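You operate a simulated robot arm through the tools that you are given. There is no shell and no other tool. Be economical: measure what you need, move in short steps, check, and stop when the job is done.

You are at the controls of a simulated two-armed robot. One attempt, no reset.

Task
Hold the job tub on the top of the grey table steady with one hand and put the pin from the top of the grey table in it with the other.

It is judged by the outcome, as a careful person would: the job done as asked, and still so three seconds after it is handed in. It fails if anything else is knocked over, pushed out of place, dropped, spilled or broken.

Robot
Two 6-joint arms with three-finger grippers on one trunk, on a base that drives. Base frame: it is fixed to the floor where the robot stands at the start and does not move with it; the origin is under the middle of the robot, x ahead of it, y to its left, z up; the surface under the hand at the start is at about z = 800. Units: mm, rad, N and s.
The left shoulder is at the start at [40, 147, 1370], the right one opposite. With the tool pointing down near the work surface each hand reaches from about 300 to 520 mm from the robot's upright axis, wherever it stands, measured 20 degrees to its own side. Payload 2.69 kg a hand.
The TCP of each hand is the grasp point between the finger pads, 29 mm short of the fingertips. In the tool frame z runs along the fingers and y along their closing line. Largest opening 120 mm; the body of the gripper starts 78 mm behind the TCP.
Orientation is told as [roll, pitch, yaw] about the base's x, y, z axes, in that order, counted from this pose: with the fingers straight down and closing along the base's y, the tool's x points along the base's -x, its y along +y and its z along -z.

Tools
- The arms move only by the tool arm_command. It takes "left_targets", "right_targets" or both (then of equal length, played together; a hand with none holds still); each is a list of rows, each a list of 6 numbers: the shift along the tool's x, y, z in mm, then the turn, a rotation vector about the tool's x, y, z in degrees. In form: [[x, y, z, ax, ay, az], ...]. A call has 1 to 8 rows; each row shifts and turns the commanded pose from where the row before left it, along the tool's axes as they then stand. "left_grip" and "right_grip" are, for a hand that has rows, the gripper command, from -1 (fully open) to 1 (shut), values between in proportion, set as the call begins (left out, the last holds). A row lasts 0.2 s, in which the tool goes at most 50 mm and 0.15 rad; a call with a longer step from one row to the next is refused whole, and so is a gripper value outside its range. Where a pose cannot be reached the arm comes as near as it can. A force on the tool above 40 N (or 10 N above the force at the start of the call, whichever is more), or a blocked arm, ends the call early, and 0.2 s more pass. The fingers move at their own pace and stop on an object; they squeeze with about 24 N. The grip force told is the motor's: it shows also when the fingers shut on nothing. Time passes only in rows, and 0.2 s behind the last, so rows that do not move let the fingers close. It gives the time, the measured TCP pose, the force on the tool (base axes), the opening and the grip force at its end, in the units of the frame above (readings bear some noise), with the torque about the TCP (base axes, N m) and any sound that the robot's microphone picked up.
- Cameras (640 x 400 px; columns grow to the right, rows downward): "scene" is now at [91.6, 5.5, 1572]; the picture's right is [0.06, -1.00, -0.00], its down [-0.82, -0.05, -0.57] and it looks along [0.57, 0.03, -0.82] (base axes); focal length 254 px, centre (320, 200). "left" rides on the left gripper at [63, 0, -104] in its tool frame; the picture's right is [0.00, 1.00, 0.00], its down [-0.83, 0.00, -0.56] and it looks along [-0.56, 0.00, 0.83] (tool axes); focal length 275 px, centre (320, 200). "right" rides on the right gripper at [63, 0, -104] in its tool frame; the picture's right is [0.00, 1.00, 0.00], its down [-0.83, 0.00, -0.56] and it looks along [-0.56, 0.00, 0.83] (tool axes); focal length 275 px, centre (320, 200).
- grab_frame(camera): a new picture of that camera. The clock stands still meanwhile.
- lift_body(by): slides the trunk up (or, below 0, down) by that many mm; the arms and the scene camera ride with it, the base frame stays. It gives what a move gives, with no picture.
- roll_base(legs): drives the robot by 1 to 6 legs, each [ahead, turn to the left] in mm and rad, along the robot's own axes; the way and the turn of a leg run together, so that a leg with both is an arc; at most 1500 mm and 3.142 rad a leg. The arms and the cameras ride along, it lands a little off, and it stops where it bumps. It gives what a move gives.
- turn_head(pan, tilt): turns the head with the scene camera to pan (to the left, within 1.501 rad either way) and tilt (down, from -0.506 to 1.204), counted from straight ahead of the robot. It gives what a move gives.
- probe_pixels(camera, pixels): for up to 12 pixels [column, row] of the newest picture of that camera ("zoom" is the newest enlarged one), the place [x, y, z] in the base frame of the surface seen there, good to about 2 mm. The clock stands still meanwhile.
- inspect(camera, box): a new picture of the part [left, top, right, bottom] of that camera's present view, enlarged. The clock stands still meanwhile.
- sign_off(): hands the job in; it is judged then, once.

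Keep the steps short. Do not move on a guess: measure, check each grasp and each placing, and mend mistakes. In all there are 80 turns and 70 pictures (those below and enlarged ones count). Leave the grippers open and the arms clear of the work at the hand-in unless told otherwise, and finish with a single line.

The tools are called after "Call:" as a command line: name --argument value ..., lists and objects as JSON in quotes. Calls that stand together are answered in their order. arm_command: Moves the arms, as the interface text tells. Its arguments: {"type":"object","properties":{"left_targets":{"type":"array","items":{"type":"array","items":{"type":"number"}}},"left_grip":{"type":"number"},"right_targets":{"type":"array","items":{"type":"array","items":{"type":"number"}}},"right_grip":{"type":"number"}},"required":[]} The other tools are called the same way: lift_body (by) slides the trunk up or down; roll_base (legs) drives the base; turn_head (pan, tilt) turns the head that bears the scene camera; grab_frame (camera) takes a picture; probe_pixels (camera, pixels) gives the place of the surface under pixels of a picture; inspect (camera, box) takes an enlarged picture of a part of a camera's view; sign_off () hands the job in.

At the start:

```text
time: 0.0
left_position: [511.3, 119.2, 1073.4]
left_ee_rot: [0.001, -0.001, 0.0]
left_wrist_force: [-0.3, 0.1, 0.6]
left_ft_torque: [0.0, 0.03, 0.0]
left_grip_width: 119.9
left_grasp_force: 0.0
right_position: [456.1, -235.2, 999.8]
right_ee_rot: [-0.001, 0.0, 0.0]
right_wrist_force: [0.8, 0.2, 0.1]
right_ft_torque: [-0.01, 0.02, -0.02]
right_grip_width: 119.7
right_grasp_force: 0.0
trunk travel left (down, up): [-497.0, 0.0]
robot x, y, heading: [-2.9, -6.4, -0.001]
head pan, tilt: [0.059, 0.965]
```

scene: 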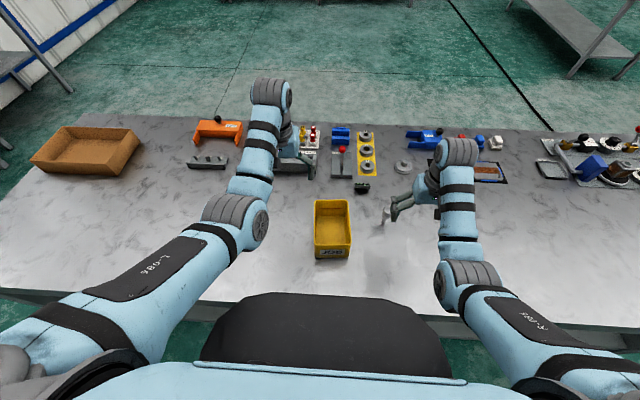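
right: 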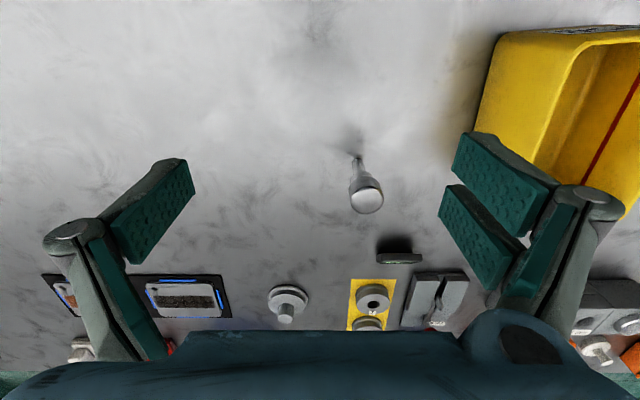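
left: 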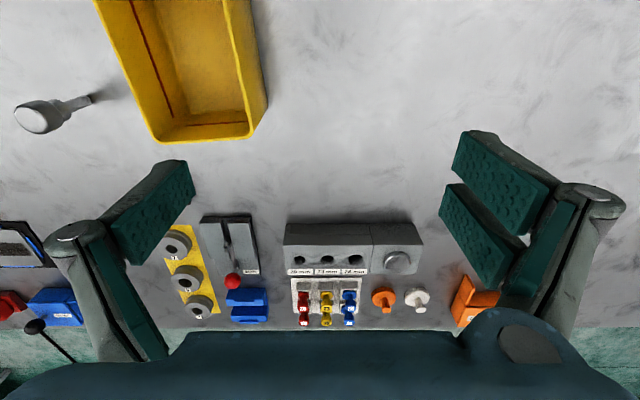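

The job tub is the yellow one labelled JOB, and the likely pin is at right camera (363,190). I'll enlarge both and measure them.

Call:
inspect --camera "right" --box '[260, 120, 500, 340]'

Call:
inspect --camera "scene" --box '[290, 120, 450, 270]'

Call:
grab_frame --camera "right"

Call:
grab_frame --camera "left"

```text
1.82 times, centred on (380, 230) of right
```

zoom: 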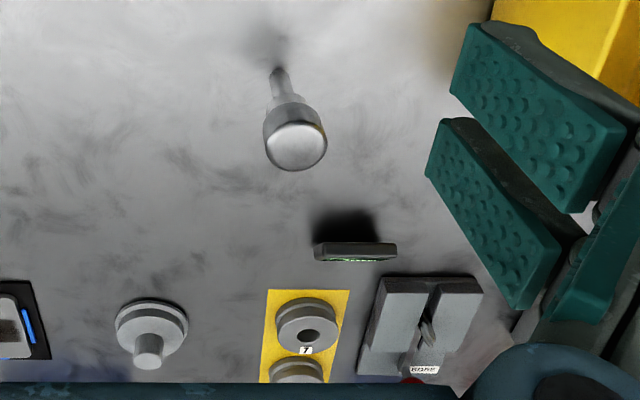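

```text
2.67 times, centred on (370, 195) of scene
```

zoom: 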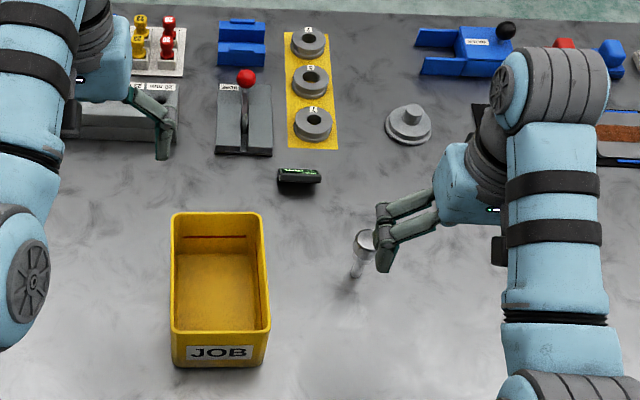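

```text
64 pictures are left
```

right: 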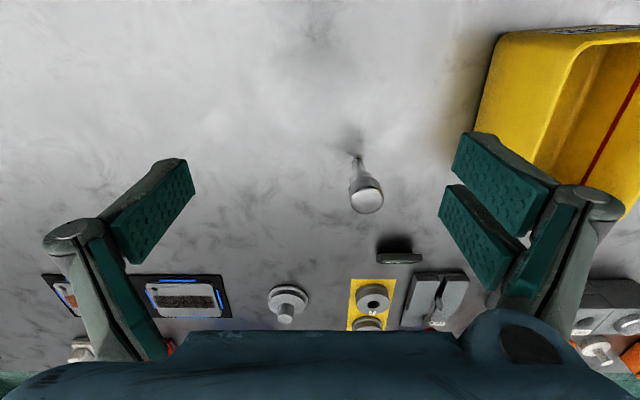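

```text
63 pictures are left
```

left: 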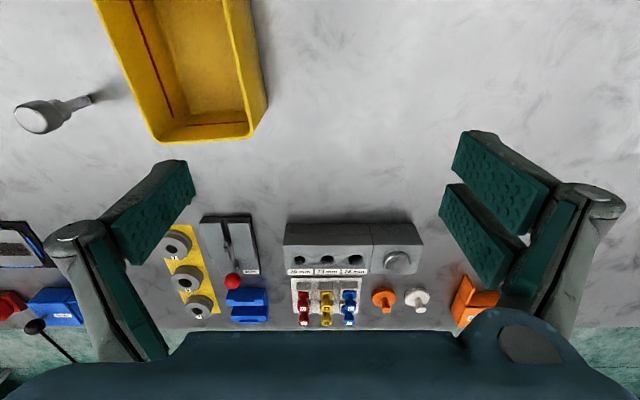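

The pin stands upright with its thick end up. Measuring the pin and the tub rims.

Call:
probe_pixels --camera "right" --pixels '[[367, 200], [355, 200], [380, 200], [367, 190], [367, 211], [362, 178], [357, 163], [356, 157], [330, 150], [480, 120], [400, 256]]'

Call:
probe_pixels --camera "left" --pixels '[[160, 138], [249, 130], [98, 5], [253, 5], [200, 50], [125, 70], [268, 100], [240, 60], [200, 134], [40, 118]]'

Call:
grab_frame --camera "scene"

```text
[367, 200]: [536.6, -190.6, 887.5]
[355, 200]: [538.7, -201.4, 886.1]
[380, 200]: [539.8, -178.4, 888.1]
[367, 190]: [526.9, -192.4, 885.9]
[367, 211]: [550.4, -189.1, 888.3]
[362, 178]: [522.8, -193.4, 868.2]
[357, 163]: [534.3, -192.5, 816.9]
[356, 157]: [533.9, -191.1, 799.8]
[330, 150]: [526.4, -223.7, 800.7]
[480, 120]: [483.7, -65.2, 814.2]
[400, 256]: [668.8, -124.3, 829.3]
```

```text
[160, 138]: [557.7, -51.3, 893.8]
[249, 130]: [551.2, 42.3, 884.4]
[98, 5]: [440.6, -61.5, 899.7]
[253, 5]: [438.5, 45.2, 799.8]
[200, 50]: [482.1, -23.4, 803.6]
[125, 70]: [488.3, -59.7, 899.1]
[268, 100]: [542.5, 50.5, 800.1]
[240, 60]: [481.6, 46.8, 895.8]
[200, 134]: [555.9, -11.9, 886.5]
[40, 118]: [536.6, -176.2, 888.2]
```

```text
62 pictures are left
```

scene: 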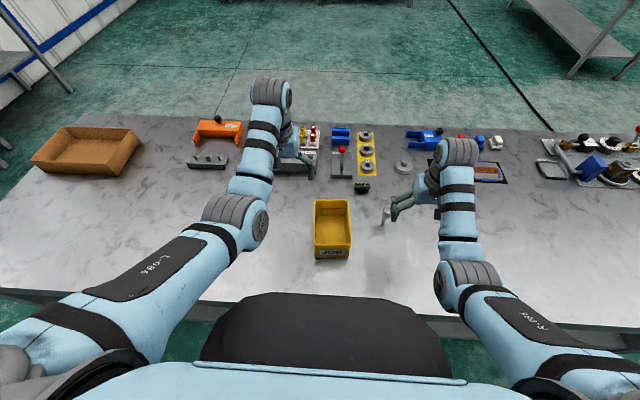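

Pin head centre is about (538,-190), top z 888. That's beyond the 520 mm reach, so I may need to drive forward a bit. Measuring the table front edge and the tub's near end.

Call:
probe_pixels --camera "scene" --pixels '[[320, 285], [200, 298], [450, 310], [316, 247], [350, 246], [332, 245], [332, 240], [332, 201], [315, 203], [348, 203], [320, 300], [332, 257]]'

Call:
inspect --camera "scene" --box '[292, 190, 372, 270]'

```text
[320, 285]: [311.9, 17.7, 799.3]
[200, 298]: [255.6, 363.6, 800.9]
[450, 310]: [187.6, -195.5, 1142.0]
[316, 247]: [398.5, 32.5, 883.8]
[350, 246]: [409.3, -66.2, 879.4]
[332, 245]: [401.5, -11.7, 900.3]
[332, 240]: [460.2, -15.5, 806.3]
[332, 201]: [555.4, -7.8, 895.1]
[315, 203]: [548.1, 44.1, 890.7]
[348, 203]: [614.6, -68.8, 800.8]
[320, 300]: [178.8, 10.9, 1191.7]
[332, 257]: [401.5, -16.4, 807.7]
```

```text
5.00 times, centred on (332, 230) of scene
```

zoom: 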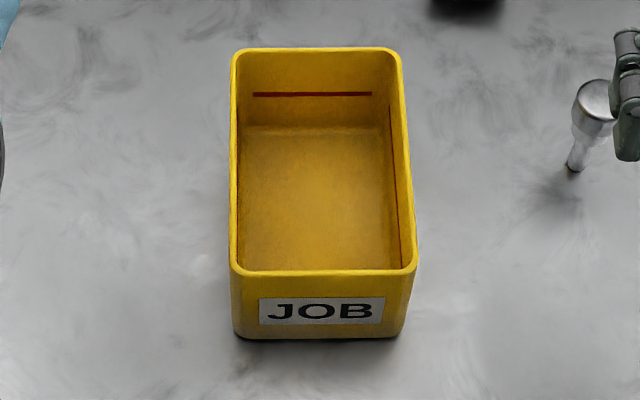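

Tub spans x 400–558, y −62…+47, rim z 900. Plan: left hand pinches the tub's left wall near its front (x≈423, y≈47). The right hand, yawed 90° so its body stays clear, takes the pin. First move: turn the right hand and bring the left above the wall, staying high.

Call:
arm_command --left_targets '[[11, -9, 8, 0, 0, 0], [11, -9, 8, 0, 0, 0], [11, -9, 8, 0, 0, 0], [11, -9, 8, 0, 0, 0], [11, -9, 8, 0, 0, 0], [11, -9, 8, 0, 0, 0], [11, -9, 8, 0, 0, 0], [11, -9, 8, 0, 0, 0]]' --right_targets '[[0, 0, 0, 0, 0, -8.5], [0, 0, 0, 0, 0, -8.5], [0, 0, 0, 0, 0, -8.5], [0, 0, 0, 0, 0, -8.5], [0, 0, 0, 0, 0, -8.5], [0, 0, 0, 0, 0, -8.5], [0, 0, 0, 0, 0, -8.5], [0, 0, 0, 0, 0, -8.5]]' --left_grip -1 --right_grip -1

```text
time: 2.0
left_position: [454.6, 123.2, 1005.0]
left_ee_rot: [0.09, -0.031, 0.059]
left_wrist_force: [0.5, 0.0, 0.0]
left_ft_torque: [0.01, 0.03, 0.03]
left_grip_width: 119.8
left_grasp_force: 0.0
left hand out of reach, approached as far as the arm can: row 7, 8
right_position: [455.6, -235.0, 999.2]
right_ee_rot: [0.0, 0.0, 1.19]
right_wrist_force: [0.5, 0.2, 0.4]
right_ft_torque: [0.01, 0.01, 0.06]
right_grip_width: 119.9
right_grasp_force: 0.0
trunk travel left (down, up): [-497.0, 0.0]
robot x, y, heading: [-4.6, 3.4, -0.002]
head pan, tilt: [0.059, 0.965]
stopped in row 8 (left hand): the arm was blocked; the commanded pose is now the measured one
```

The left arm stopped near its limit, with the wrist tilted about 6°. I'll straighten it, shift it only sideways, and finish the right hand's turn.

Call:
arm_command --left_targets '[[-10, 0, 0, 2.6, 0.9, 1.7], [-10, 0, 0, 2.6, 0.9, 1.7], [0, -15, 0, 0, 0, 0], [0, -15, 0, 0, 0, 0]]' --right_targets '[[0, 0, 0, 0, 0, -7.3], [0, 0, 0, 0, 0, -7.3], [0, 0, 0, 0, 0, -7.2], [0, 0, 0, 0, 0, 0]]'

```text
time: 3.0
left_position: [472.8, 86.8, 1005.0]
left_ee_rot: [-0.008, 0.003, -0.006]
left_wrist_force: [-0.5, -0.9, 0.3]
left_ft_torque: [-0.02, 0.01, 0.01]
left_grip_width: 119.9
left_grasp_force: 0.0
right_position: [454.5, -236.6, 999.5]
right_ee_rot: [-0.001, -0.002, 1.573]
right_wrist_force: [-0.4, -0.1, -0.2]
right_ft_torque: [0.0, 0.03, 0.02]
right_grip_width: 120.1
right_grasp_force: 0.0
trunk travel left (down, up): [-497.0, 0.0]
robot x, y, heading: [6.1, 0.3, -0.003]
head pan, tilt: [0.059, 0.965]
```

Both are straight now. Next: right hand over the pin (538,−190) at z≈960, and the left sideways to y≈47.

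Call:
arm_command --left_targets '[[0, -10, 5, 0, 0, 0], [0, -10, 5, 0, 0, 0], [0, -10, 5, 0, 0, 0], [0, -10, 5, 0, 0, 0]]' --right_targets '[[-11.5, -20.9, 10, 0, 0, 0], [-11.5, -20.9, 10, 0, 0, 0], [-11.5, -20.9, 10, 0, 0, 0], [-11.5, -20.9, 10, 0, 0, 0]]'

```text
time: 4.0
left_position: [477.0, 67.0, 980.6]
left_ee_rot: [0.013, 0.005, 0.016]
left_wrist_force: [0.1, 0.6, 0.4]
left_ft_torque: [0.01, 0.0, 0.01]
left_grip_width: 120.0
left_grasp_force: 0.1
right_position: [543.2, -187.2, 961.1]
right_ee_rot: [-0.005, 0.0, 1.571]
right_wrist_force: [0.8, -0.4, -0.3]
right_ft_torque: [-0.04, 0.01, -0.01]
right_grip_width: 119.8
right_grasp_force: 0.0
trunk travel left (down, up): [-497.0, 0.0]
robot x, y, heading: [2.6, 0.6, -0.004]
head pan, tilt: [0.059, 0.965]
```

The left reads y=67 where I expected 47, so I'll let it settle while lowering the right a little.

Call:
arm_command --left_targets '[[0, 0, 0, 0, 0, 0], [0, 0, 0, 0, 0, 0]]' --right_targets '[[0, 0, 10, 0, 0, 0], [0, 0, 10, 0, 0, 0]]'

Call:
grab_frame --camera "right"

Call:
grab_frame --camera "left"

```text
time: 4.6
left_position: [478.3, 63.6, 983.5]
left_ee_rot: [0.01, 0.0, 0.012]
left_wrist_force: [-1.4, 0.2, 0.0]
left_ft_torque: [-0.01, -0.01, 0.01]
left_grip_width: 120.4
left_grasp_force: 0.0
right_position: [534.3, -189.8, 944.3]
right_ee_rot: [0.0, 0.0, 1.571]
right_wrist_force: [0.1, -0.7, 0.4]
right_ft_torque: [0.0, 0.0, 0.03]
right_grip_width: 120.1
right_grasp_force: 0.0
right hand out of reach, approached as far as the arm can: row 1, 2
trunk travel left (down, up): [-497.0, 0.0]
robot x, y, heading: [2.4, -3.1, 0.001]
head pan, tilt: [0.059, 0.965]
```

```text
60 pictures are left
```

right: 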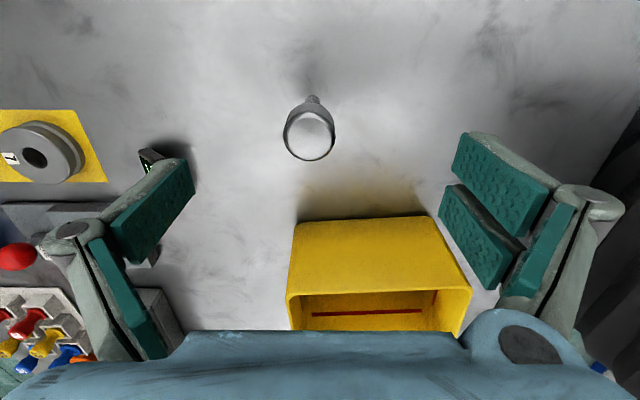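

```text
59 pictures are left
```

left: 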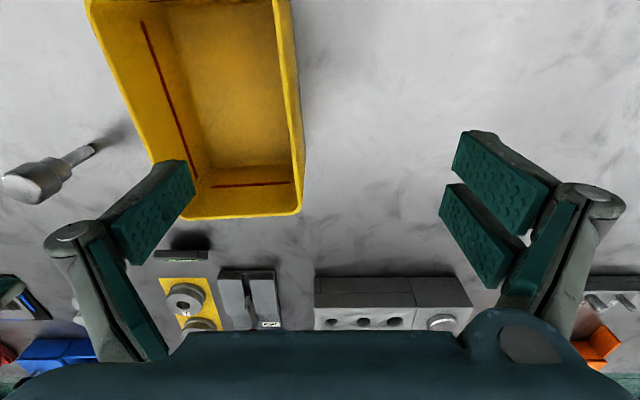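

The right can't reach down at this distance: the shoulder is too high. Lowering the trunk about 150 mm extends its level reach, so I'll first raise both hands by the same amount.

Call:
arm_command --left_targets '[[0, 0, -20, 0, 0, 0], [0, 0, -20, 0, 0, 0], [0, 0, -20, 0, 0, 0], [0, 0, -20, 0, 0, 0], [0, 0, -20, 0, 0, 0], [0, 0, -20, 0, 0, 0], [0, 0, -20, 0, 0, 0]]' --right_targets '[[0, 0, -24, 0, 0, 0], [0, 0, -24, 0, 0, 0], [0, 0, -24, 0, 0, 0], [0, 0, -24, 0, 0, 0], [0, 0, -24, 0, 0, 0], [0, 0, -24, 0, 0, 0], [0, 0, -24, 0, 0, 0]]'

```text
time: 6.2
left_position: [503.3, 32.4, 1106.6]
left_ee_rot: [-0.008, 0.004, -0.008]
left_wrist_force: [-0.2, 0.1, -0.5]
left_ft_torque: [0.01, -0.01, 0.0]
left_grip_width: 119.8
left_grasp_force: 0.1
left hand out of reach, approached as far as the arm can: row 4, 5, 6, 7
right_position: [536.4, -191.3, 1109.0]
right_ee_rot: [0.001, 0.0, 1.572]
right_wrist_force: [0.0, -0.4, 0.0]
right_ft_torque: [0.02, -0.01, -0.01]
right_grip_width: 120.1
right_grasp_force: 0.1
right hand out of reach, approached as far as the arm can: row 7
trunk travel left (down, up): [-497.0, 0.0]
robot x, y, heading: [-1.6, 1.6, -0.003]
head pan, tilt: [0.059, 0.965]
```

Too high is also limited. From the readings I estimate a trunk drop of about 85 mm lets the right reach the pin. Both hands are at about 1107, so they'll end near 1022, well clear.

Call:
lift_body --by -85

```text
time: 7.4
left_position: [501.4, 35.1, 1021.8]
left_ee_rot: [-0.007, 0.007, -0.003]
left_wrist_force: [-0.1, 0.0, -0.1]
left_ft_torque: [0.0, 0.0, -0.02]
left_grip_width: 119.9
left_grasp_force: 0.2
right_position: [537.4, -191.4, 1025.8]
right_ee_rot: [-0.002, 0.0, 1.571]
right_wrist_force: [0.5, -0.2, -0.2]
right_ft_torque: [-0.06, -0.01, 0.01]
right_grip_width: 120.2
right_grasp_force: 0.1
trunk travel left (down, up): [-412.0, 85.0]
robot x, y, heading: [-2.6, 1.3, -0.0]
head pan, tilt: [0.059, 0.965]
```

Lower the right to about z 930, then check alignment.

Call:
arm_command --right_targets '[[0, 0, 16, 0, 0, 0], [0, 0, 16, 0, 0, 0], [0, 0, 16, 0, 0, 0], [0, 0, 16, 0, 0, 0], [0, 0, 16, 0, 0, 0], [0, 0, 16, 0, 0, 0], [0, 0, 0, 0, 0, 0]]'

Call:
grab_frame --camera "right"

Call:
grab_frame --camera "scene"

```text
time: 9.0
left_position: [502.3, 34.2, 1021.4]
left_ee_rot: [-0.007, 0.006, -0.003]
left_wrist_force: [-0.5, 0.4, 0.5]
left_ft_torque: [0.0, -0.02, -0.01]
left_grip_width: 120.0
left_grasp_force: 0.0
right_position: [540.6, -190.4, 928.9]
right_ee_rot: [0.002, -0.001, 1.571]
right_wrist_force: [0.4, -0.1, -0.7]
right_ft_torque: [0.0, 0.03, -0.02]
right_grip_width: 119.8
right_grasp_force: 0.1
trunk travel left (down, up): [-412.0, 85.0]
robot x, y, heading: [-3.0, 1.5, 0.002]
head pan, tilt: [0.059, 0.965]
```

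```text
58 pictures are left
```

right: 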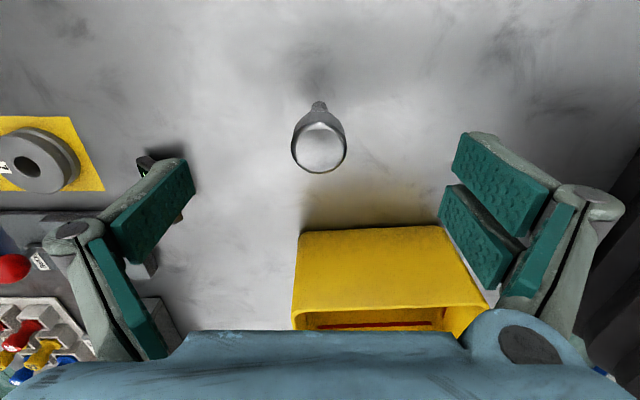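

```text
57 pictures are left
```

scene: 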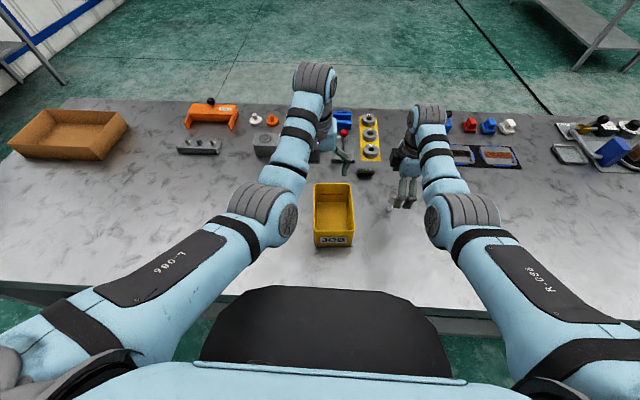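

Call:
probe_pixels --camera "right" --pixels '[[320, 148], [298, 148], [342, 148], [320, 168], [320, 130], [319, 110], [319, 103], [400, 229], [320, 330]]'

```text
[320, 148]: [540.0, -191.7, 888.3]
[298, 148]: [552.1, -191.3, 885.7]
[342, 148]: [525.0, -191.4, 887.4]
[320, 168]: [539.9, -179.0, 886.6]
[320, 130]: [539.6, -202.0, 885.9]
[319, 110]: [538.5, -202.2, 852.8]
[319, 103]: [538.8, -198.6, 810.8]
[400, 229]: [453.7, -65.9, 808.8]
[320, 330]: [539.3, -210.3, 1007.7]
```

The pin axis is at (539,−190.5), well aligned between the fingers. Going down 55 mm to z≈874.

Call:
arm_command --right_targets '[[0, 0, 11, 0, 0, 0], [0, 0, 11, 0, 0, 0], [0, 0, 11, 0, 0, 0], [0, 0, 11, 0, 0, 0], [0, 0, 11, 0, 0, 0], [0, 0, 0, 0, 0, 0]]'

Call:
grab_frame --camera "right"

```text
time: 10.4
left_position: [502.0, 35.8, 1020.5]
left_ee_rot: [-0.007, 0.005, -0.004]
left_wrist_force: [0.3, 0.3, 0.4]
left_ft_torque: [-0.03, -0.02, -0.04]
left_grip_width: 119.8
left_grasp_force: 0.0
right_position: [538.4, -190.1, 874.2]
right_ee_rot: [0.0, -0.001, 1.572]
right_wrist_force: [-0.9, 0.6, 0.2]
right_ft_torque: [-0.01, 0.05, 0.01]
right_grip_width: 120.1
right_grasp_force: 0.0
trunk travel left (down, up): [-412.0, 85.0]
robot x, y, heading: [0.8, 2.2, 0.0]
head pan, tilt: [0.059, 0.965]
```

```text
56 pictures are left
```

right: 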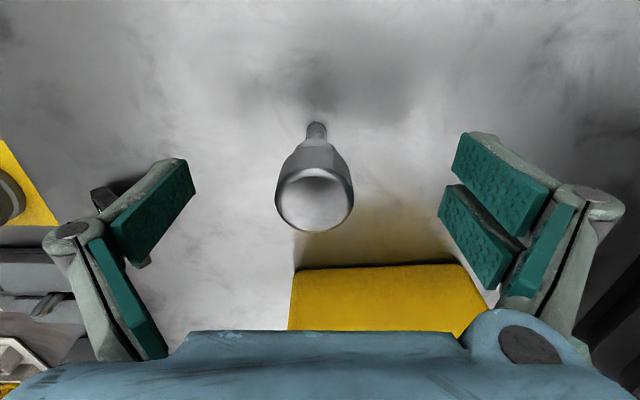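

The pin is centred. Closing the right gripper, fully commanded, with three still rows.

Call:
arm_command --right_targets '[[0, 0, 0, 0, 0, 0], [0, 0, 0, 0, 0, 0], [0, 0, 0, 0, 0, 0], [0, 0, 0, 0, 0, 0]]' --right_grip 1

```text
time: 11.4
left_position: [502.0, 35.9, 1020.6]
left_ee_rot: [-0.006, 0.005, -0.004]
left_wrist_force: [0.8, 0.4, 0.1]
left_ft_torque: [0.03, -0.01, -0.03]
left_grip_width: 119.9
left_grasp_force: 0.1
right_position: [538.0, -190.0, 874.2]
right_ee_rot: [0.0, 0.001, 1.57]
right_wrist_force: [0.1, -0.9, 1.1]
right_ft_torque: [0.01, -0.04, -0.01]
right_grip_width: 30.9
right_grasp_force: 23.7
trunk travel left (down, up): [-412.0, 85.0]
robot x, y, heading: [-1.2, -0.6, -0.005]
head pan, tilt: [0.059, 0.965]
```

Held: 30.9 mm at 23.7 N. Lifting 128 mm.

Call:
arm_command --right_targets '[[0, 0, -16, 0, 0, 0], [0, 0, -16, 0, 0, 0], [0, 0, -16, 0, 0, 0], [0, 0, -16, 0, 0, 0], [0, 0, -16, 0, 0, 0], [0, 0, -16, 0, 0, 0], [0, 0, -16, 0, 0, 0], [0, 0, -16, 0, 0, 0]]'

Call:
grab_frame --camera "right"

```text
time: 13.2
left_position: [502.6, 35.8, 1020.6]
left_ee_rot: [-0.007, 0.006, -0.003]
left_wrist_force: [-0.4, -0.5, 0.4]
left_ft_torque: [0.0, -0.02, 0.01]
left_grip_width: 120.0
left_grasp_force: 0.0
right_position: [536.6, -190.2, 1000.7]
right_ee_rot: [0.001, 0.0, 1.571]
right_wrist_force: [-0.1, -1.3, -2.0]
right_ft_torque: [-0.02, -0.01, -0.01]
right_grip_width: 30.7
right_grasp_force: 24.4
trunk travel left (down, up): [-412.0, 85.0]
robot x, y, heading: [-1.1, 2.3, 0.006]
head pan, tilt: [0.059, 0.965]
```

```text
55 pictures are left
```

right: 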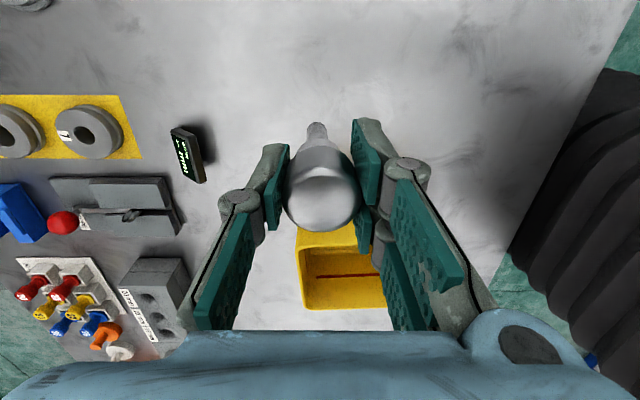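

The pin hangs straight in the grip. Raising the trunk 45 mm to give the left hand room near the robot.

Call:
lift_body --by 45

```text
time: 14.1
left_position: [502.5, 35.4, 1067.0]
left_ee_rot: [-0.007, 0.006, -0.004]
left_wrist_force: [0.3, 0.3, 0.1]
left_ft_torque: [-0.01, -0.01, 0.0]
left_grip_width: 120.0
left_grasp_force: 0.2
right_position: [537.5, -190.1, 1047.2]
right_ee_rot: [0.0, 0.001, 1.571]
right_wrist_force: [0.3, 0.0, -3.4]
right_ft_torque: [-0.03, -0.04, 0.01]
right_grip_width: 30.9
right_grasp_force: 24.3
trunk travel left (down, up): [-457.0, 40.0]
robot x, y, heading: [-0.3, -2.9, 0.002]
head pan, tilt: [0.059, 0.965]
```

Left: down 100 mm, then back 70 mm, with the fingers at part opening (~78 mm).

Call:
arm_command --left_targets '[[0, 1.5, 25, 0, 0, 0], [0, 1.5, 25, 0, 0, 0], [0, 1.5, 25, 0, 0, 0], [0, 1.5, 25, 0, 0, 0], [17, 1.5, 0, 0, 0, 0], [17, 1.5, 0, 0, 0, 0], [17, 1.5, 0, 0, 0, 0], [17, 1.5, 0, 0, 0, 0]]' --left_grip -0.3

Call:
grab_frame --camera "left"

```text
time: 16.1
left_position: [459.4, 112.6, 964.7]
left_ee_rot: [0.075, -0.025, 0.056]
left_wrist_force: [0.5, 0.3, -0.4]
left_ft_torque: [0.02, -0.01, -0.02]
left_grip_width: 78.2
left_grasp_force: 0.1
left hand out of reach, approached as far as the arm can: row 7, 8
right_position: [537.0, -189.2, 1045.5]
right_ee_rot: [0.002, -0.001, 1.57]
right_wrist_force: [0.3, 1.1, -3.3]
right_ft_torque: [-0.04, 0.0, 0.02]
right_grip_width: 31.0
right_grasp_force: 24.4
trunk travel left (down, up): [-457.0, 40.0]
robot x, y, heading: [4.1, -2.2, 0.002]
head pan, tilt: [0.059, 0.965]
stopped in row 8 (left hand): the arm was blocked; the commanded pose is now the measured one
```

```text
54 pictures are left
```

left: 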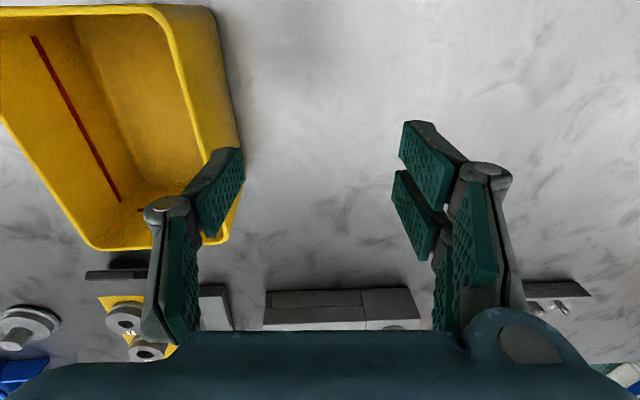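

Same near limit at this height. It eases lower down, so I'll straighten, go to about (470,47), and then descend there.

Call:
arm_command --left_targets '[[-5, 0, 0, 2.2, 0.7, 1.6], [-5, 0, 0, 2.1, 0.7, 1.6], [0, -16, 0, 0, 0, 0], [0, -16, 0, 0, 0, 0], [0, -16, 0, 0, 0, 0], [0, -16, 0, 0, 0, 0], [0, 0, 0, 0, 0, 0]]'

Call:
grab_frame --camera "left"

```text
time: 17.9
left_position: [475.2, 80.2, 959.7]
left_ee_rot: [0.039, 0.0, 0.032]
left_wrist_force: [-0.1, -0.4, -0.4]
left_ft_torque: [0.01, -0.02, -0.01]
left_grip_width: 77.8
left_grasp_force: 0.1
right_position: [537.4, -189.2, 1046.6]
right_ee_rot: [0.0, 0.001, 1.57]
right_wrist_force: [0.4, 0.7, -2.7]
right_ft_torque: [0.03, -0.01, 0.01]
right_grip_width: 30.6
right_grasp_force: 23.8
trunk travel left (down, up): [-457.0, 40.0]
robot x, y, heading: [-2.0, -0.5, -0.002]
head pan, tilt: [0.059, 0.965]
stopped in row 7 (left hand): the arm was blocked; the commanded pose is now the measured one
```

```text
53 pictures are left
```

left: 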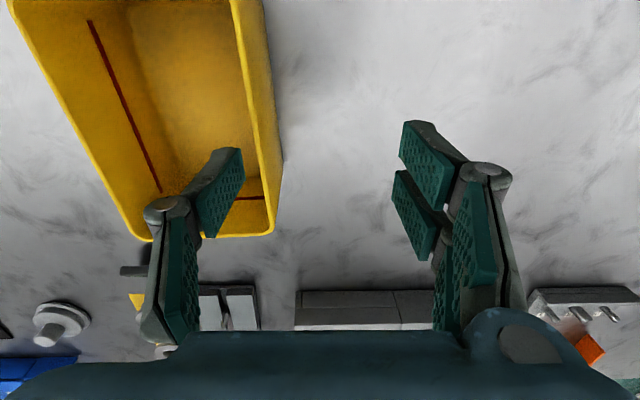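

The left arm stalls with this wrist yaw at near, inward poses. I'll back it out and turn it −90° (mirroring the right), so it can pinch the tub's near wall instead.

Call:
arm_command --left_targets '[[-7, 10, -5, 2.2, 0, 1.8], [-7, 10, -5, 0, 0, 6], [0, 10, -5, 0, 0, 8.4], [0, 0, -5, 0, 0, 8.4], [0, 0, -5, 0, 0, 8.4], [0, 0, -5, 0, 0, 8.4], [0, 0, 0, 0, 0, 8.4], [0, 0, 0, 0, 0, 8.4]]'

Call:
arm_command --left_targets '[[0, 0, 0, 0, 0, 8.4], [0, 0, 0, 0, 0, 8.4], [0, 0, 0, 0, 0, 8.4], [0, 0, 0, 0, 0, 8.4], [0, 0, 0, 0, 0, 0]]'

Call:
grab_frame --camera "scene"

```text
time: 19.7
left_position: [489.7, 106.4, 991.9]
left_ee_rot: [-0.005, -0.001, -0.988]
left_wrist_force: [-0.4, 0.5, -0.8]
left_ft_torque: [-0.04, 0.0, -0.01]
left_grip_width: 78.0
left_grasp_force: 0.1
right_position: [538.2, -191.7, 1045.5]
right_ee_rot: [0.0, 0.001, 1.572]
right_wrist_force: [0.8, 1.1, -3.3]
right_ft_torque: [-0.01, -0.01, 0.0]
right_grip_width: 30.9
right_grasp_force: 23.7
trunk travel left (down, up): [-457.0, 40.0]
robot x, y, heading: [-4.2, 2.0, -0.0]
head pan, tilt: [0.059, 0.965]
```

```text
time: 20.9
left_position: [488.3, 106.3, 989.4]
left_ee_rot: [-0.004, -0.005, -1.574]
left_wrist_force: [-0.3, 0.3, 0.6]
left_ft_torque: [0.01, -0.05, -0.03]
left_grip_width: 77.8
left_grasp_force: 0.1
right_position: [538.5, -188.9, 1046.4]
right_ee_rot: [0.001, -0.002, 1.571]
right_wrist_force: [0.3, -0.7, -2.9]
right_ft_torque: [0.01, 0.0, 0.03]
right_grip_width: 30.5
right_grasp_force: 24.6
trunk travel left (down, up): [-457.0, 40.0]
robot x, y, heading: [-0.7, -2.3, -0.003]
head pan, tilt: [0.059, 0.965]
```

```text
52 pictures are left
```

scene: 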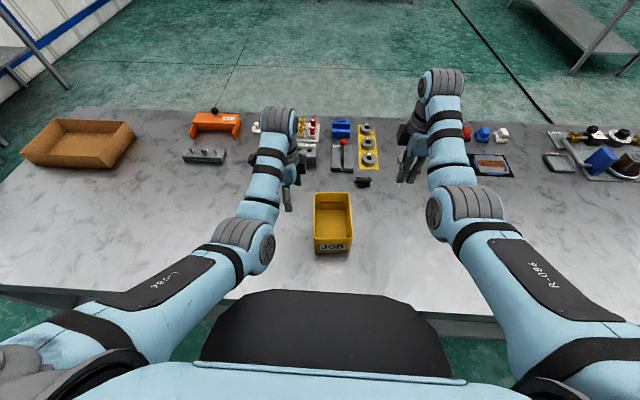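

The turn went freely. Now moving toward the near wall centre (402,15) at z≈965.

Call:
arm_command --left_targets '[[-11.4, -10.9, 3, 0, 0, 0], [-11.4, -10.9, 3, 0, 0, 0], [-11.4, -10.9, 3, 0, 0, 0], [-11.4, -10.9, 3, 0, 0, 0]]'

```text
time: 22.1
left_position: [462.7, 111.7, 981.3]
left_ee_rot: [0.026, 0.07, -1.515]
left_wrist_force: [-1.0, 0.4, 0.5]
left_ft_torque: [-0.02, -0.01, 0.0]
left_grip_width: 78.0
left_grasp_force: 0.1
right_position: [538.2, -189.5, 1046.3]
right_ee_rot: [0.001, 0.0, 1.571]
right_wrist_force: [-0.7, -0.6, -3.1]
right_ft_torque: [0.02, -0.03, 0.03]
right_grip_width: 30.9
right_grasp_force: 23.8
trunk travel left (down, up): [-457.0, 40.0]
robot x, y, heading: [-1.4, -0.7, -0.004]
head pan, tilt: [0.059, 0.965]
stopped in row 4 (left hand): the arm was blocked; the commanded pose is now the measured one
```

The limit isn't wrist yaw; it eases when the hand is lower relative to the shoulder. So raise the trunk fully, then return the left to yaw 0 for the left-wall grasp with a low approach.

Call:
lift_body --by 40

Call:
arm_command --left_targets '[[0, 10, 0, -3, -1.5, -5], [0, 10, 0, -1, 0, -8], [0, 10, 0, 0, 0, -8], [0, 0, 0, 0, 0, -8.4], [0, 0, 0, 0, 0, -8.4], [0, 0, 0, 0, 0, -8.4], [0, 0, 0, 0, 0, -8.4], [0, 0, 0, 0, 0, 0]]'

```text
time: 22.9
left_position: [460.9, 112.9, 1018.6]
left_ee_rot: [0.024, 0.07, -1.518]
left_wrist_force: [-0.1, 0.1, 0.1]
left_ft_torque: [0.02, 0.01, -0.03]
left_grip_width: 78.0
left_grasp_force: 0.1
right_position: [537.6, -189.4, 1084.8]
right_ee_rot: [0.0, -0.001, 1.571]
right_wrist_force: [-0.8, 0.2, -2.6]
right_ft_torque: [-0.03, 0.0, 0.02]
right_grip_width: 30.8
right_grasp_force: 24.0
trunk travel left (down, up): [-497.0, 0.0]
robot x, y, heading: [1.5, 2.6, -0.003]
head pan, tilt: [0.059, 0.965]
```

```text
time: 24.7
left_position: [488.5, 112.1, 1020.5]
left_ee_rot: [0.087, -0.051, -0.573]
left_wrist_force: [-0.1, -0.1, 0.7]
left_ft_torque: [0.04, -0.03, -0.01]
left_grip_width: 77.7
left_grasp_force: 0.1
right_position: [537.7, -190.3, 1085.6]
right_ee_rot: [0.0, 0.0, 1.571]
right_wrist_force: [0.3, 0.2, -2.7]
right_ft_torque: [0.01, 0.0, 0.01]
right_grip_width: 30.5
right_grasp_force: 23.7
trunk travel left (down, up): [-497.0, 0.0]
robot x, y, heading: [0.8, -0.8, -0.004]
head pan, tilt: [0.059, 0.965]
```

Correcting my tilt error (roll 5°, pitch −3°), finishing the yaw, and sinking to z≈950 beside the tub.

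Call:
arm_command --left_targets '[[0, 0, 0, 5, 0, 0], [0, 0, 0, 0, 2.9, 0], [0, 0, 12, 0, 0, -8.2], [0, 0, 12, 0, 0, -8.2], [0, 0, 12, 0, 0, -8.2], [0, 0, 12, 0, 0, -8.2], [0, 0, 12, 0, 0, 0], [0, 0, 10, 0, 0, 0]]'

```text
time: 26.5
left_position: [490.8, 111.4, 951.8]
left_ee_rot: [0.0, -0.001, 0.001]
left_wrist_force: [-0.3, -0.3, 0.9]
left_ft_torque: [0.0, 0.01, -0.04]
left_grip_width: 78.0
left_grasp_force: 0.1
right_position: [538.5, -189.9, 1084.7]
right_ee_rot: [-0.001, -0.001, 1.571]
right_wrist_force: [-1.2, 0.2, -2.6]
right_ft_torque: [-0.02, 0.0, -0.02]
right_grip_width: 30.9
right_grasp_force: 24.4
trunk travel left (down, up): [-497.0, 0.0]
robot x, y, heading: [2.3, -2.2, 0.004]
head pan, tilt: [0.059, 0.965]
```

Straight. Now sideways onto the wall line at y≈47, then back to about x=440, in two short parts with z≈942.

Call:
arm_command --left_targets '[[0, -16, 2.5, 0, 0, 0], [0, -16, 2.5, 0, 0, 0], [0, -16, 2.5, 0, 0, 0], [0, -16, 2.5, 0, 0, 0], [8, 0, 0, 0, 0, 0], [8, 0, 0, 0, 0, 0]]'

```text
time: 27.9
left_position: [477.6, 56.1, 942.7]
left_ee_rot: [0.009, -0.011, 0.007]
left_wrist_force: [-0.7, -0.4, -0.3]
left_ft_torque: [0.01, 0.01, -0.01]
left_grip_width: 77.6
left_grasp_force: 0.0
right_position: [537.6, -189.6, 1086.0]
right_ee_rot: [0.0, 0.0, 1.57]
right_wrist_force: [-0.3, -0.2, -2.7]
right_ft_torque: [0.0, 0.01, 0.03]
right_grip_width: 30.8
right_grasp_force: 23.7
trunk travel left (down, up): [-497.0, 0.0]
robot x, y, heading: [1.3, -0.1, -0.0]
head pan, tilt: [0.059, 0.965]
```

The left lags 9 mm toward the middle, so something limits it. Looking at the arms.

Call:
turn_head --pan 0.1 --tilt 1.2

Call:
grab_frame --camera "scene"

Call:
grab_frame --camera "left"

```text
time: 28.7
left_position: [475.5, 57.5, 939.7]
left_ee_rot: [0.012, -0.003, 0.009]
left_wrist_force: [0.9, 0.7, 0.6]
left_ft_torque: [-0.01, 0.0, 0.0]
left_grip_width: 77.8
left_grasp_force: 0.1
right_position: [537.5, -189.6, 1086.0]
right_ee_rot: [0.001, 0.001, 1.572]
right_wrist_force: [-0.6, -0.2, -2.6]
right_ft_torque: [0.0, 0.05, -0.02]
right_grip_width: 31.1
right_grasp_force: 24.1
trunk travel left (down, up): [-497.0, 0.0]
robot x, y, heading: [-2.0, 1.2, -0.002]
head pan, tilt: [0.099, 1.201]
```

```text
51 pictures are left
```

scene: 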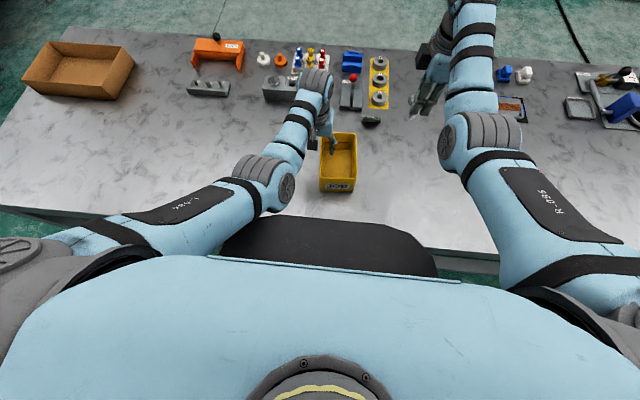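

```text
50 pictures are left
```

left: 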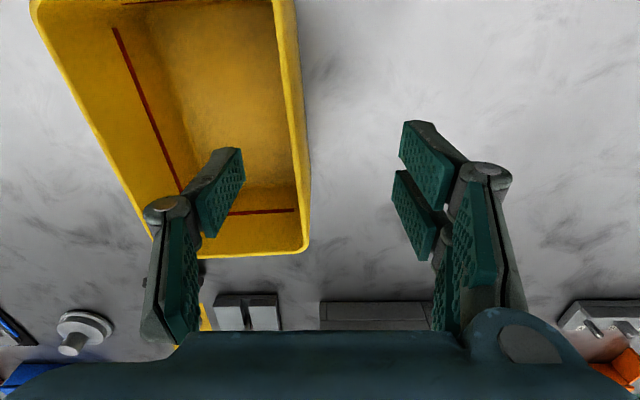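

Scene (265,200) shows the left elbow touching the black chest panel, which explains the limit: near and inward poses hit it. So I'll pinch the left wall further out, at x≈492. Move the left forward and up, then lower the trunk 40 mm.

Call:
arm_command --left_targets '[[-9, 0, -10, 0, 0, 0], [-9, 0, -10, 0, 0, 0], [-2, 0, -10, 0, 0, 0], [0, 0, -10, 0, 0, 0], [0, 0, 0, 0, 0, 0]]'

Call:
lift_body --by -40

Call:
grab_frame --camera "left"

```text
time: 29.9
left_position: [492.4, 46.9, 980.8]
left_ee_rot: [0.0, 0.001, -0.002]
left_wrist_force: [-0.3, 0.1, -0.1]
left_ft_torque: [-0.03, -0.05, 0.0]
left_grip_width: 77.9
left_grasp_force: 0.0
right_position: [538.4, -189.8, 1085.9]
right_ee_rot: [-0.002, -0.002, 1.572]
right_wrist_force: [0.3, 0.1, -3.3]
right_ft_torque: [0.02, -0.01, 0.02]
right_grip_width: 30.7
right_grasp_force: 23.5
trunk travel left (down, up): [-497.0, 0.0]
robot x, y, heading: [1.6, -1.1, 0.002]
head pan, tilt: [0.099, 1.201]
```

```text
time: 30.7
left_position: [493.3, 47.1, 941.1]
left_ee_rot: [0.001, 0.002, -0.002]
left_wrist_force: [0.0, 0.8, -0.4]
left_ft_torque: [-0.03, -0.01, 0.02]
left_grip_width: 78.1
left_grasp_force: 0.0
right_position: [537.6, -189.9, 1046.9]
right_ee_rot: [-0.001, 0.002, 1.57]
right_wrist_force: [0.5, 0.5, -2.5]
right_ft_torque: [0.0, -0.03, 0.01]
right_grip_width: 30.7
right_grasp_force: 24.2
trunk travel left (down, up): [-457.0, 40.0]
robot x, y, heading: [0.2, 1.7, 0.004]
head pan, tilt: [0.099, 1.201]
```

```text
49 pictures are left
```

left: 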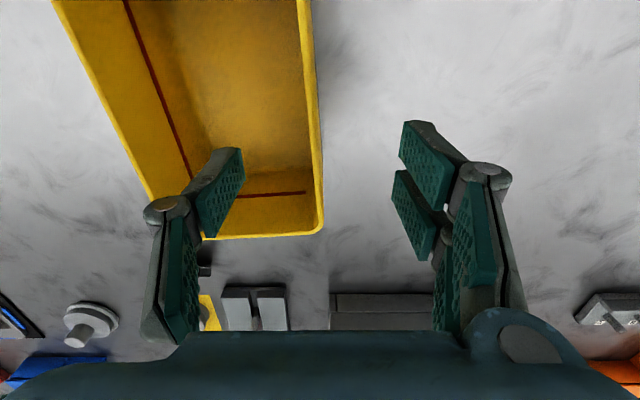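

The left is free and settled at (493,47,941). Measuring the wall line here.

Call:
probe_pixels --camera "left" --pixels '[[312, 150], [316, 150], [320, 150], [309, 110], [313, 110], [317, 110], [318, 190], [300, 230], [228, 150], [60, 20]]'

```text
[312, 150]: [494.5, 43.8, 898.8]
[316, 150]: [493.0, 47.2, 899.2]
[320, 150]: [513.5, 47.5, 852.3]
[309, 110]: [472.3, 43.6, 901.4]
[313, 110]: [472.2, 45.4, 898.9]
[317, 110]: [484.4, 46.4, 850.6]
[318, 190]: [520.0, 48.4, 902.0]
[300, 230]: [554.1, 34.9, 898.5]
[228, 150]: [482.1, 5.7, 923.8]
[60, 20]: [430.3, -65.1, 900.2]
```

Wall centre is y≈45 at x=493. Shift −2 and descend to z≈883.

Call:
arm_command --left_targets '[[0, -2, 8, 0, 0, 0], [0, 0, 10, 0, 0, 0], [0, 0, 10, 0, 0, 0], [0, 0, 10, 0, 0, 0], [0, 0, 10, 0, 0, 0], [0, 0, 10, 0, 0, 0], [0, 0, 0, 0, 0, 0]]'

Call:
grab_frame --camera "left"

```text
time: 32.3
left_position: [493.6, 46.0, 882.9]
left_ee_rot: [0.0, -0.003, -0.003]
left_wrist_force: [0.3, 0.0, -0.6]
left_ft_torque: [0.02, 0.01, 0.0]
left_grip_width: 78.0
left_grasp_force: 0.0
right_position: [538.2, -189.7, 1046.5]
right_ee_rot: [-0.001, -0.001, 1.571]
right_wrist_force: [0.0, -0.6, -2.7]
right_ft_torque: [-0.02, 0.04, 0.01]
right_grip_width: 30.6
right_grasp_force: 24.4
trunk travel left (down, up): [-457.0, 40.0]
robot x, y, heading: [0.6, 0.1, -0.003]
head pan, tilt: [0.099, 1.201]
```

```text
48 pictures are left
```

left: 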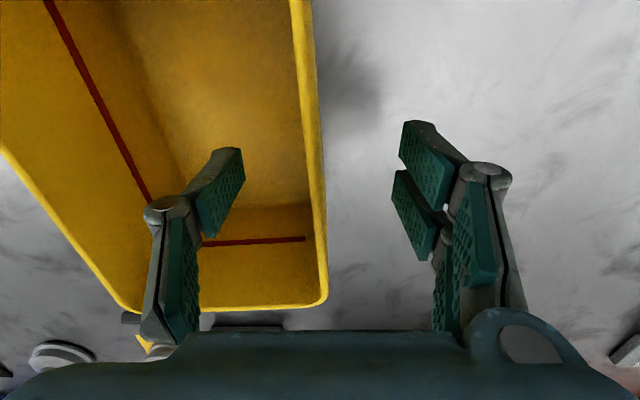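

The wall lies midway between the fingers. Closing the left gripper.

Call:
arm_command --left_targets '[[0, 0, 0, 0, 0, 0], [0, 0, 0, 0, 0, 0], [0, 0, 0, 0, 0, 0], [0, 0, 0, 0, 0, 0]]' --left_grip 1

Call:
grab_frame --camera "left"

Call:
grab_frame --camera "scene"

```text
time: 33.3
left_position: [492.5, 45.4, 883.0]
left_ee_rot: [0.0, 0.0, -0.002]
left_wrist_force: [-0.7, 0.2, 0.2]
left_ft_torque: [0.0, -0.12, -0.06]
left_grip_width: 6.0
left_grasp_force: 24.5
right_position: [538.8, -190.5, 1046.5]
right_ee_rot: [0.001, 0.0, 1.57]
right_wrist_force: [0.1, -0.2, -3.0]
right_ft_torque: [-0.01, 0.0, 0.01]
right_grip_width: 30.9
right_grasp_force: 23.9
trunk travel left (down, up): [-457.0, 40.0]
robot x, y, heading: [0.7, -0.4, 0.001]
head pan, tilt: [0.099, 1.201]
```

```text
47 pictures are left
```

left: 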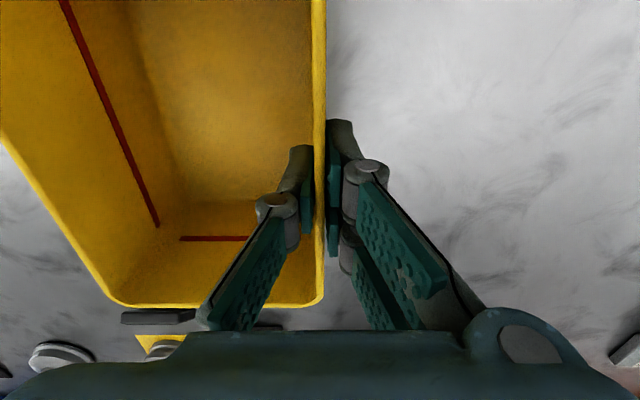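

```text
46 pictures are left
```

scene: 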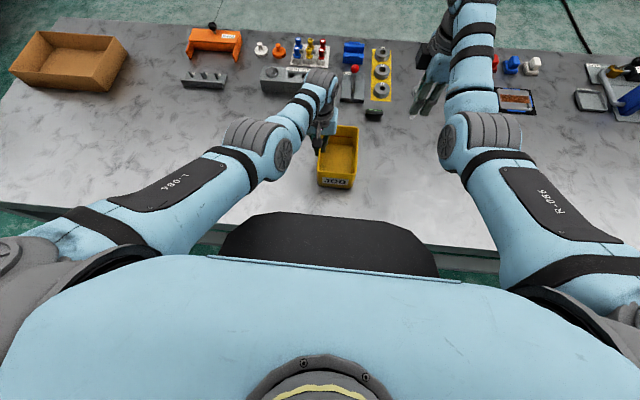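

Tub held (6 mm wall, 24.5 N). Now moving the right in toward the tub, first to about (508,−100,1000).

Call:
arm_command --right_targets '[[-22.5, 7.5, 10, 0, 0, 0], [-22.5, 7.5, 10, 0, 0, 0], [-22.5, 7.5, 10, 0, 0, 0], [-22.5, 7.5, 10, 0, 0, 0], [0, 0, 0, 0, 0, 0]]'

Call:
grab_frame --camera "right"

Call:
grab_frame --camera "scene"

```text
time: 34.5
left_position: [493.7, 45.6, 883.7]
left_ee_rot: [-0.001, 0.001, -0.001]
left_wrist_force: [-0.7, 0.2, 0.1]
left_ft_torque: [0.04, 0.06, -0.01]
left_grip_width: 6.0
left_grasp_force: 23.9
right_position: [510.0, -98.2, 1006.8]
right_ee_rot: [0.0, -0.001, 1.57]
right_wrist_force: [0.2, -0.6, -2.6]
right_ft_torque: [0.0, -0.03, 0.0]
right_grip_width: 30.7
right_grasp_force: 24.6
trunk travel left (down, up): [-457.0, 40.0]
robot x, y, heading: [-2.2, -0.1, -0.002]
head pan, tilt: [0.099, 1.201]
```

```text
45 pictures are left
```

right: 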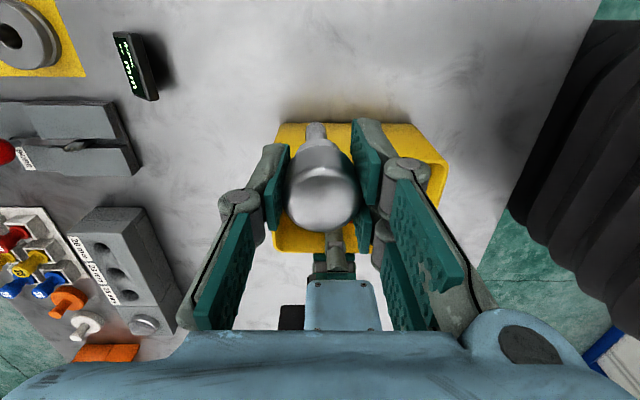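

```text
44 pictures are left
```

scene: 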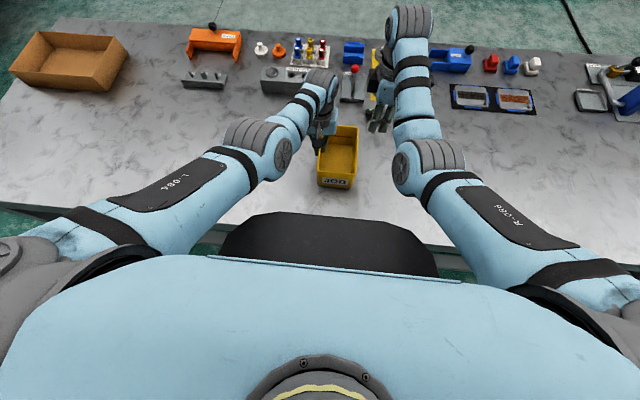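

The left gripper's edge shows at right camera (340,290). I'll measure it to be sure of the gap.

Call:
probe_pixels --camera "right" --pixels '[[340, 283], [315, 290], [365, 290], [340, 320], [290, 315], [336, 250], [335, 268], [300, 128], [430, 160], [275, 240], [285, 160]]'

Call:
probe_pixels --camera "scene" --pixels '[[323, 80], [312, 100], [330, 100], [385, 60], [388, 80], [332, 115], [322, 130], [340, 150], [357, 130], [350, 175]]'

```text
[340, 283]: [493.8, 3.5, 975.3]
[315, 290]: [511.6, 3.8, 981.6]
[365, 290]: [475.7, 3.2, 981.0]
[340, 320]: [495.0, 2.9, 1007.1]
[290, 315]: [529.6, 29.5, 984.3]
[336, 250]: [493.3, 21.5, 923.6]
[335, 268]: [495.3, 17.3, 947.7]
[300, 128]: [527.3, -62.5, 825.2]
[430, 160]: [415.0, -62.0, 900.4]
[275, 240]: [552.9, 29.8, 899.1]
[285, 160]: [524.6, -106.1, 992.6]
```

```text
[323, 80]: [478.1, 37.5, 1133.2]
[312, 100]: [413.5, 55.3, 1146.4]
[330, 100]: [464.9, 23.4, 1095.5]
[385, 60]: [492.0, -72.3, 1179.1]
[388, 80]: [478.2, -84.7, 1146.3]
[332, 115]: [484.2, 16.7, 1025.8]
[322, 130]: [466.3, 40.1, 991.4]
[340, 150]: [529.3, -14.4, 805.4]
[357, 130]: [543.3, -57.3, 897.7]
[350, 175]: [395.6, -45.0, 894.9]
```

Left gripper's inner face is at y≈3, and the right wrist reaches about 26 mm inward of its TCP. So at y=−37 the gap is about 14 mm. Moving in carefully.

Call:
arm_command --right_targets '[[-10, 0, 0, 0, 0, 0], [-10, 0, 0, 0, 0, 0], [-10, 0, 0, 0, 0, 0], [-10, 0, 0, 0, 0, 0], [-10, 0, 0, 0, 0, 0], [-11, 0, 0, 0, 0, 0], [0, 0, 0, 0, 0, 0]]'

Call:
grab_frame --camera "right"

Call:
inspect --camera "scene" --box '[260, 0, 460, 200]'

```text
time: 36.1
left_position: [492.5, 45.8, 884.4]
left_ee_rot: [0.0, -0.001, -0.002]
left_wrist_force: [-0.5, 0.4, -1.3]
left_ft_torque: [0.02, 0.03, -0.04]
left_grip_width: 5.9
left_grasp_force: 24.3
right_position: [508.5, -38.7, 1006.4]
right_ee_rot: [0.001, 0.0, 1.57]
right_wrist_force: [0.4, 0.5, -2.4]
right_ft_torque: [-0.02, 0.03, 0.03]
right_grip_width: 30.7
right_grasp_force: 23.8
trunk travel left (down, up): [-457.0, 40.0]
robot x, y, heading: [-0.1, -4.0, 0.0]
head pan, tilt: [0.099, 1.201]
```

```text
43 pictures are left
```

right: 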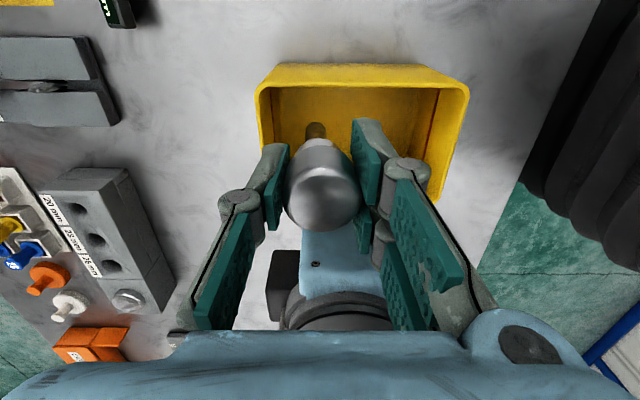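

```text
2.00 times, centred on (360, 100) of scene
```

zoom: 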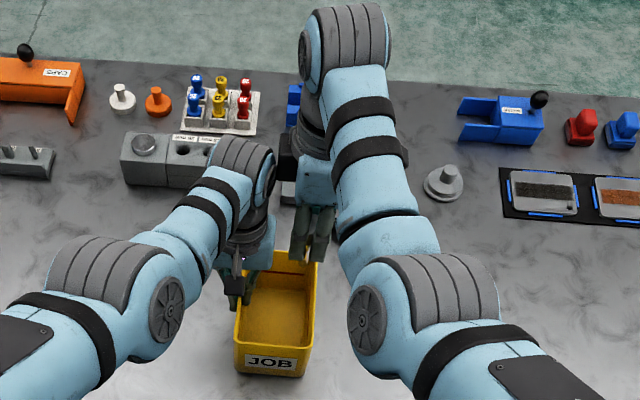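

The right gripper carries a black block on its inner side (zoom 285,160) that might meet the left gripper on the way down. Measuring both.

Call:
probe_pixels --camera "zoom" --pixels '[[280, 165], [290, 165], [282, 150], [282, 178], [298, 185], [272, 175], [262, 215], [268, 240], [305, 215], [243, 150], [272, 190], [310, 180]]'

Call:
probe_pixels --camera "right" --pixels '[[275, 260], [292, 255], [270, 300], [285, 290], [340, 240], [305, 240], [380, 240], [340, 300], [316, 132], [340, 75]]'

```text
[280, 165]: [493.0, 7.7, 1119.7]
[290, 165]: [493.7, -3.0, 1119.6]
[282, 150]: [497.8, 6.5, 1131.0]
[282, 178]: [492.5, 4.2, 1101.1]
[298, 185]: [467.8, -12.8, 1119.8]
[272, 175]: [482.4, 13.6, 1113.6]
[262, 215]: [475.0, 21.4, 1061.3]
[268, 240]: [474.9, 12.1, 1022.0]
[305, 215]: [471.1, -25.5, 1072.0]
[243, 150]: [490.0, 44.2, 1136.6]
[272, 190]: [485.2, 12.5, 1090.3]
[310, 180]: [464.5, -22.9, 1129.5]
```

```text
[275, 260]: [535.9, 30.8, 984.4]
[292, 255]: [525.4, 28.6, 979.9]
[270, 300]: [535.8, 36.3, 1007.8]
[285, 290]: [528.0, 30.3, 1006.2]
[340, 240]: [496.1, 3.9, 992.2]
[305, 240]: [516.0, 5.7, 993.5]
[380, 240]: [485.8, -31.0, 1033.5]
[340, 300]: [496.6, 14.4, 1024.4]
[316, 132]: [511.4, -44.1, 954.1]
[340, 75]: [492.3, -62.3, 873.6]
```

The block (y up to +8) would hit the left gripper (y≥3) when lowered. Tilting the right hand 14° about base x carries its wrist and block away to the right, while the pin's foot points to the tub middle. Doing that here, above the rim.

Call:
arm_command --right_targets '[[0, 0, 0, 0, -7, 0], [0, 0, 0, 0, -7, 0], [0, 0, 0, 0, 0, 0]]'

```text
time: 36.9
left_position: [493.1, 46.1, 883.6]
left_ee_rot: [-0.001, 0.0, -0.002]
left_wrist_force: [-0.5, -1.2, -0.1]
left_ft_torque: [-0.05, 0.11, 0.07]
left_grip_width: 6.0
left_grasp_force: 24.3
right_position: [507.6, -38.1, 1007.2]
right_ee_rot: [-0.001, -0.246, 1.57]
right_wrist_force: [-0.9, 0.7, -2.8]
right_ft_torque: [-0.01, 0.0, 0.01]
right_grip_width: 30.7
right_grasp_force: 23.7
trunk travel left (down, up): [-457.0, 40.0]
robot x, y, heading: [-1.3, -2.1, 0.002]
head pan, tilt: [0.099, 1.201]
```

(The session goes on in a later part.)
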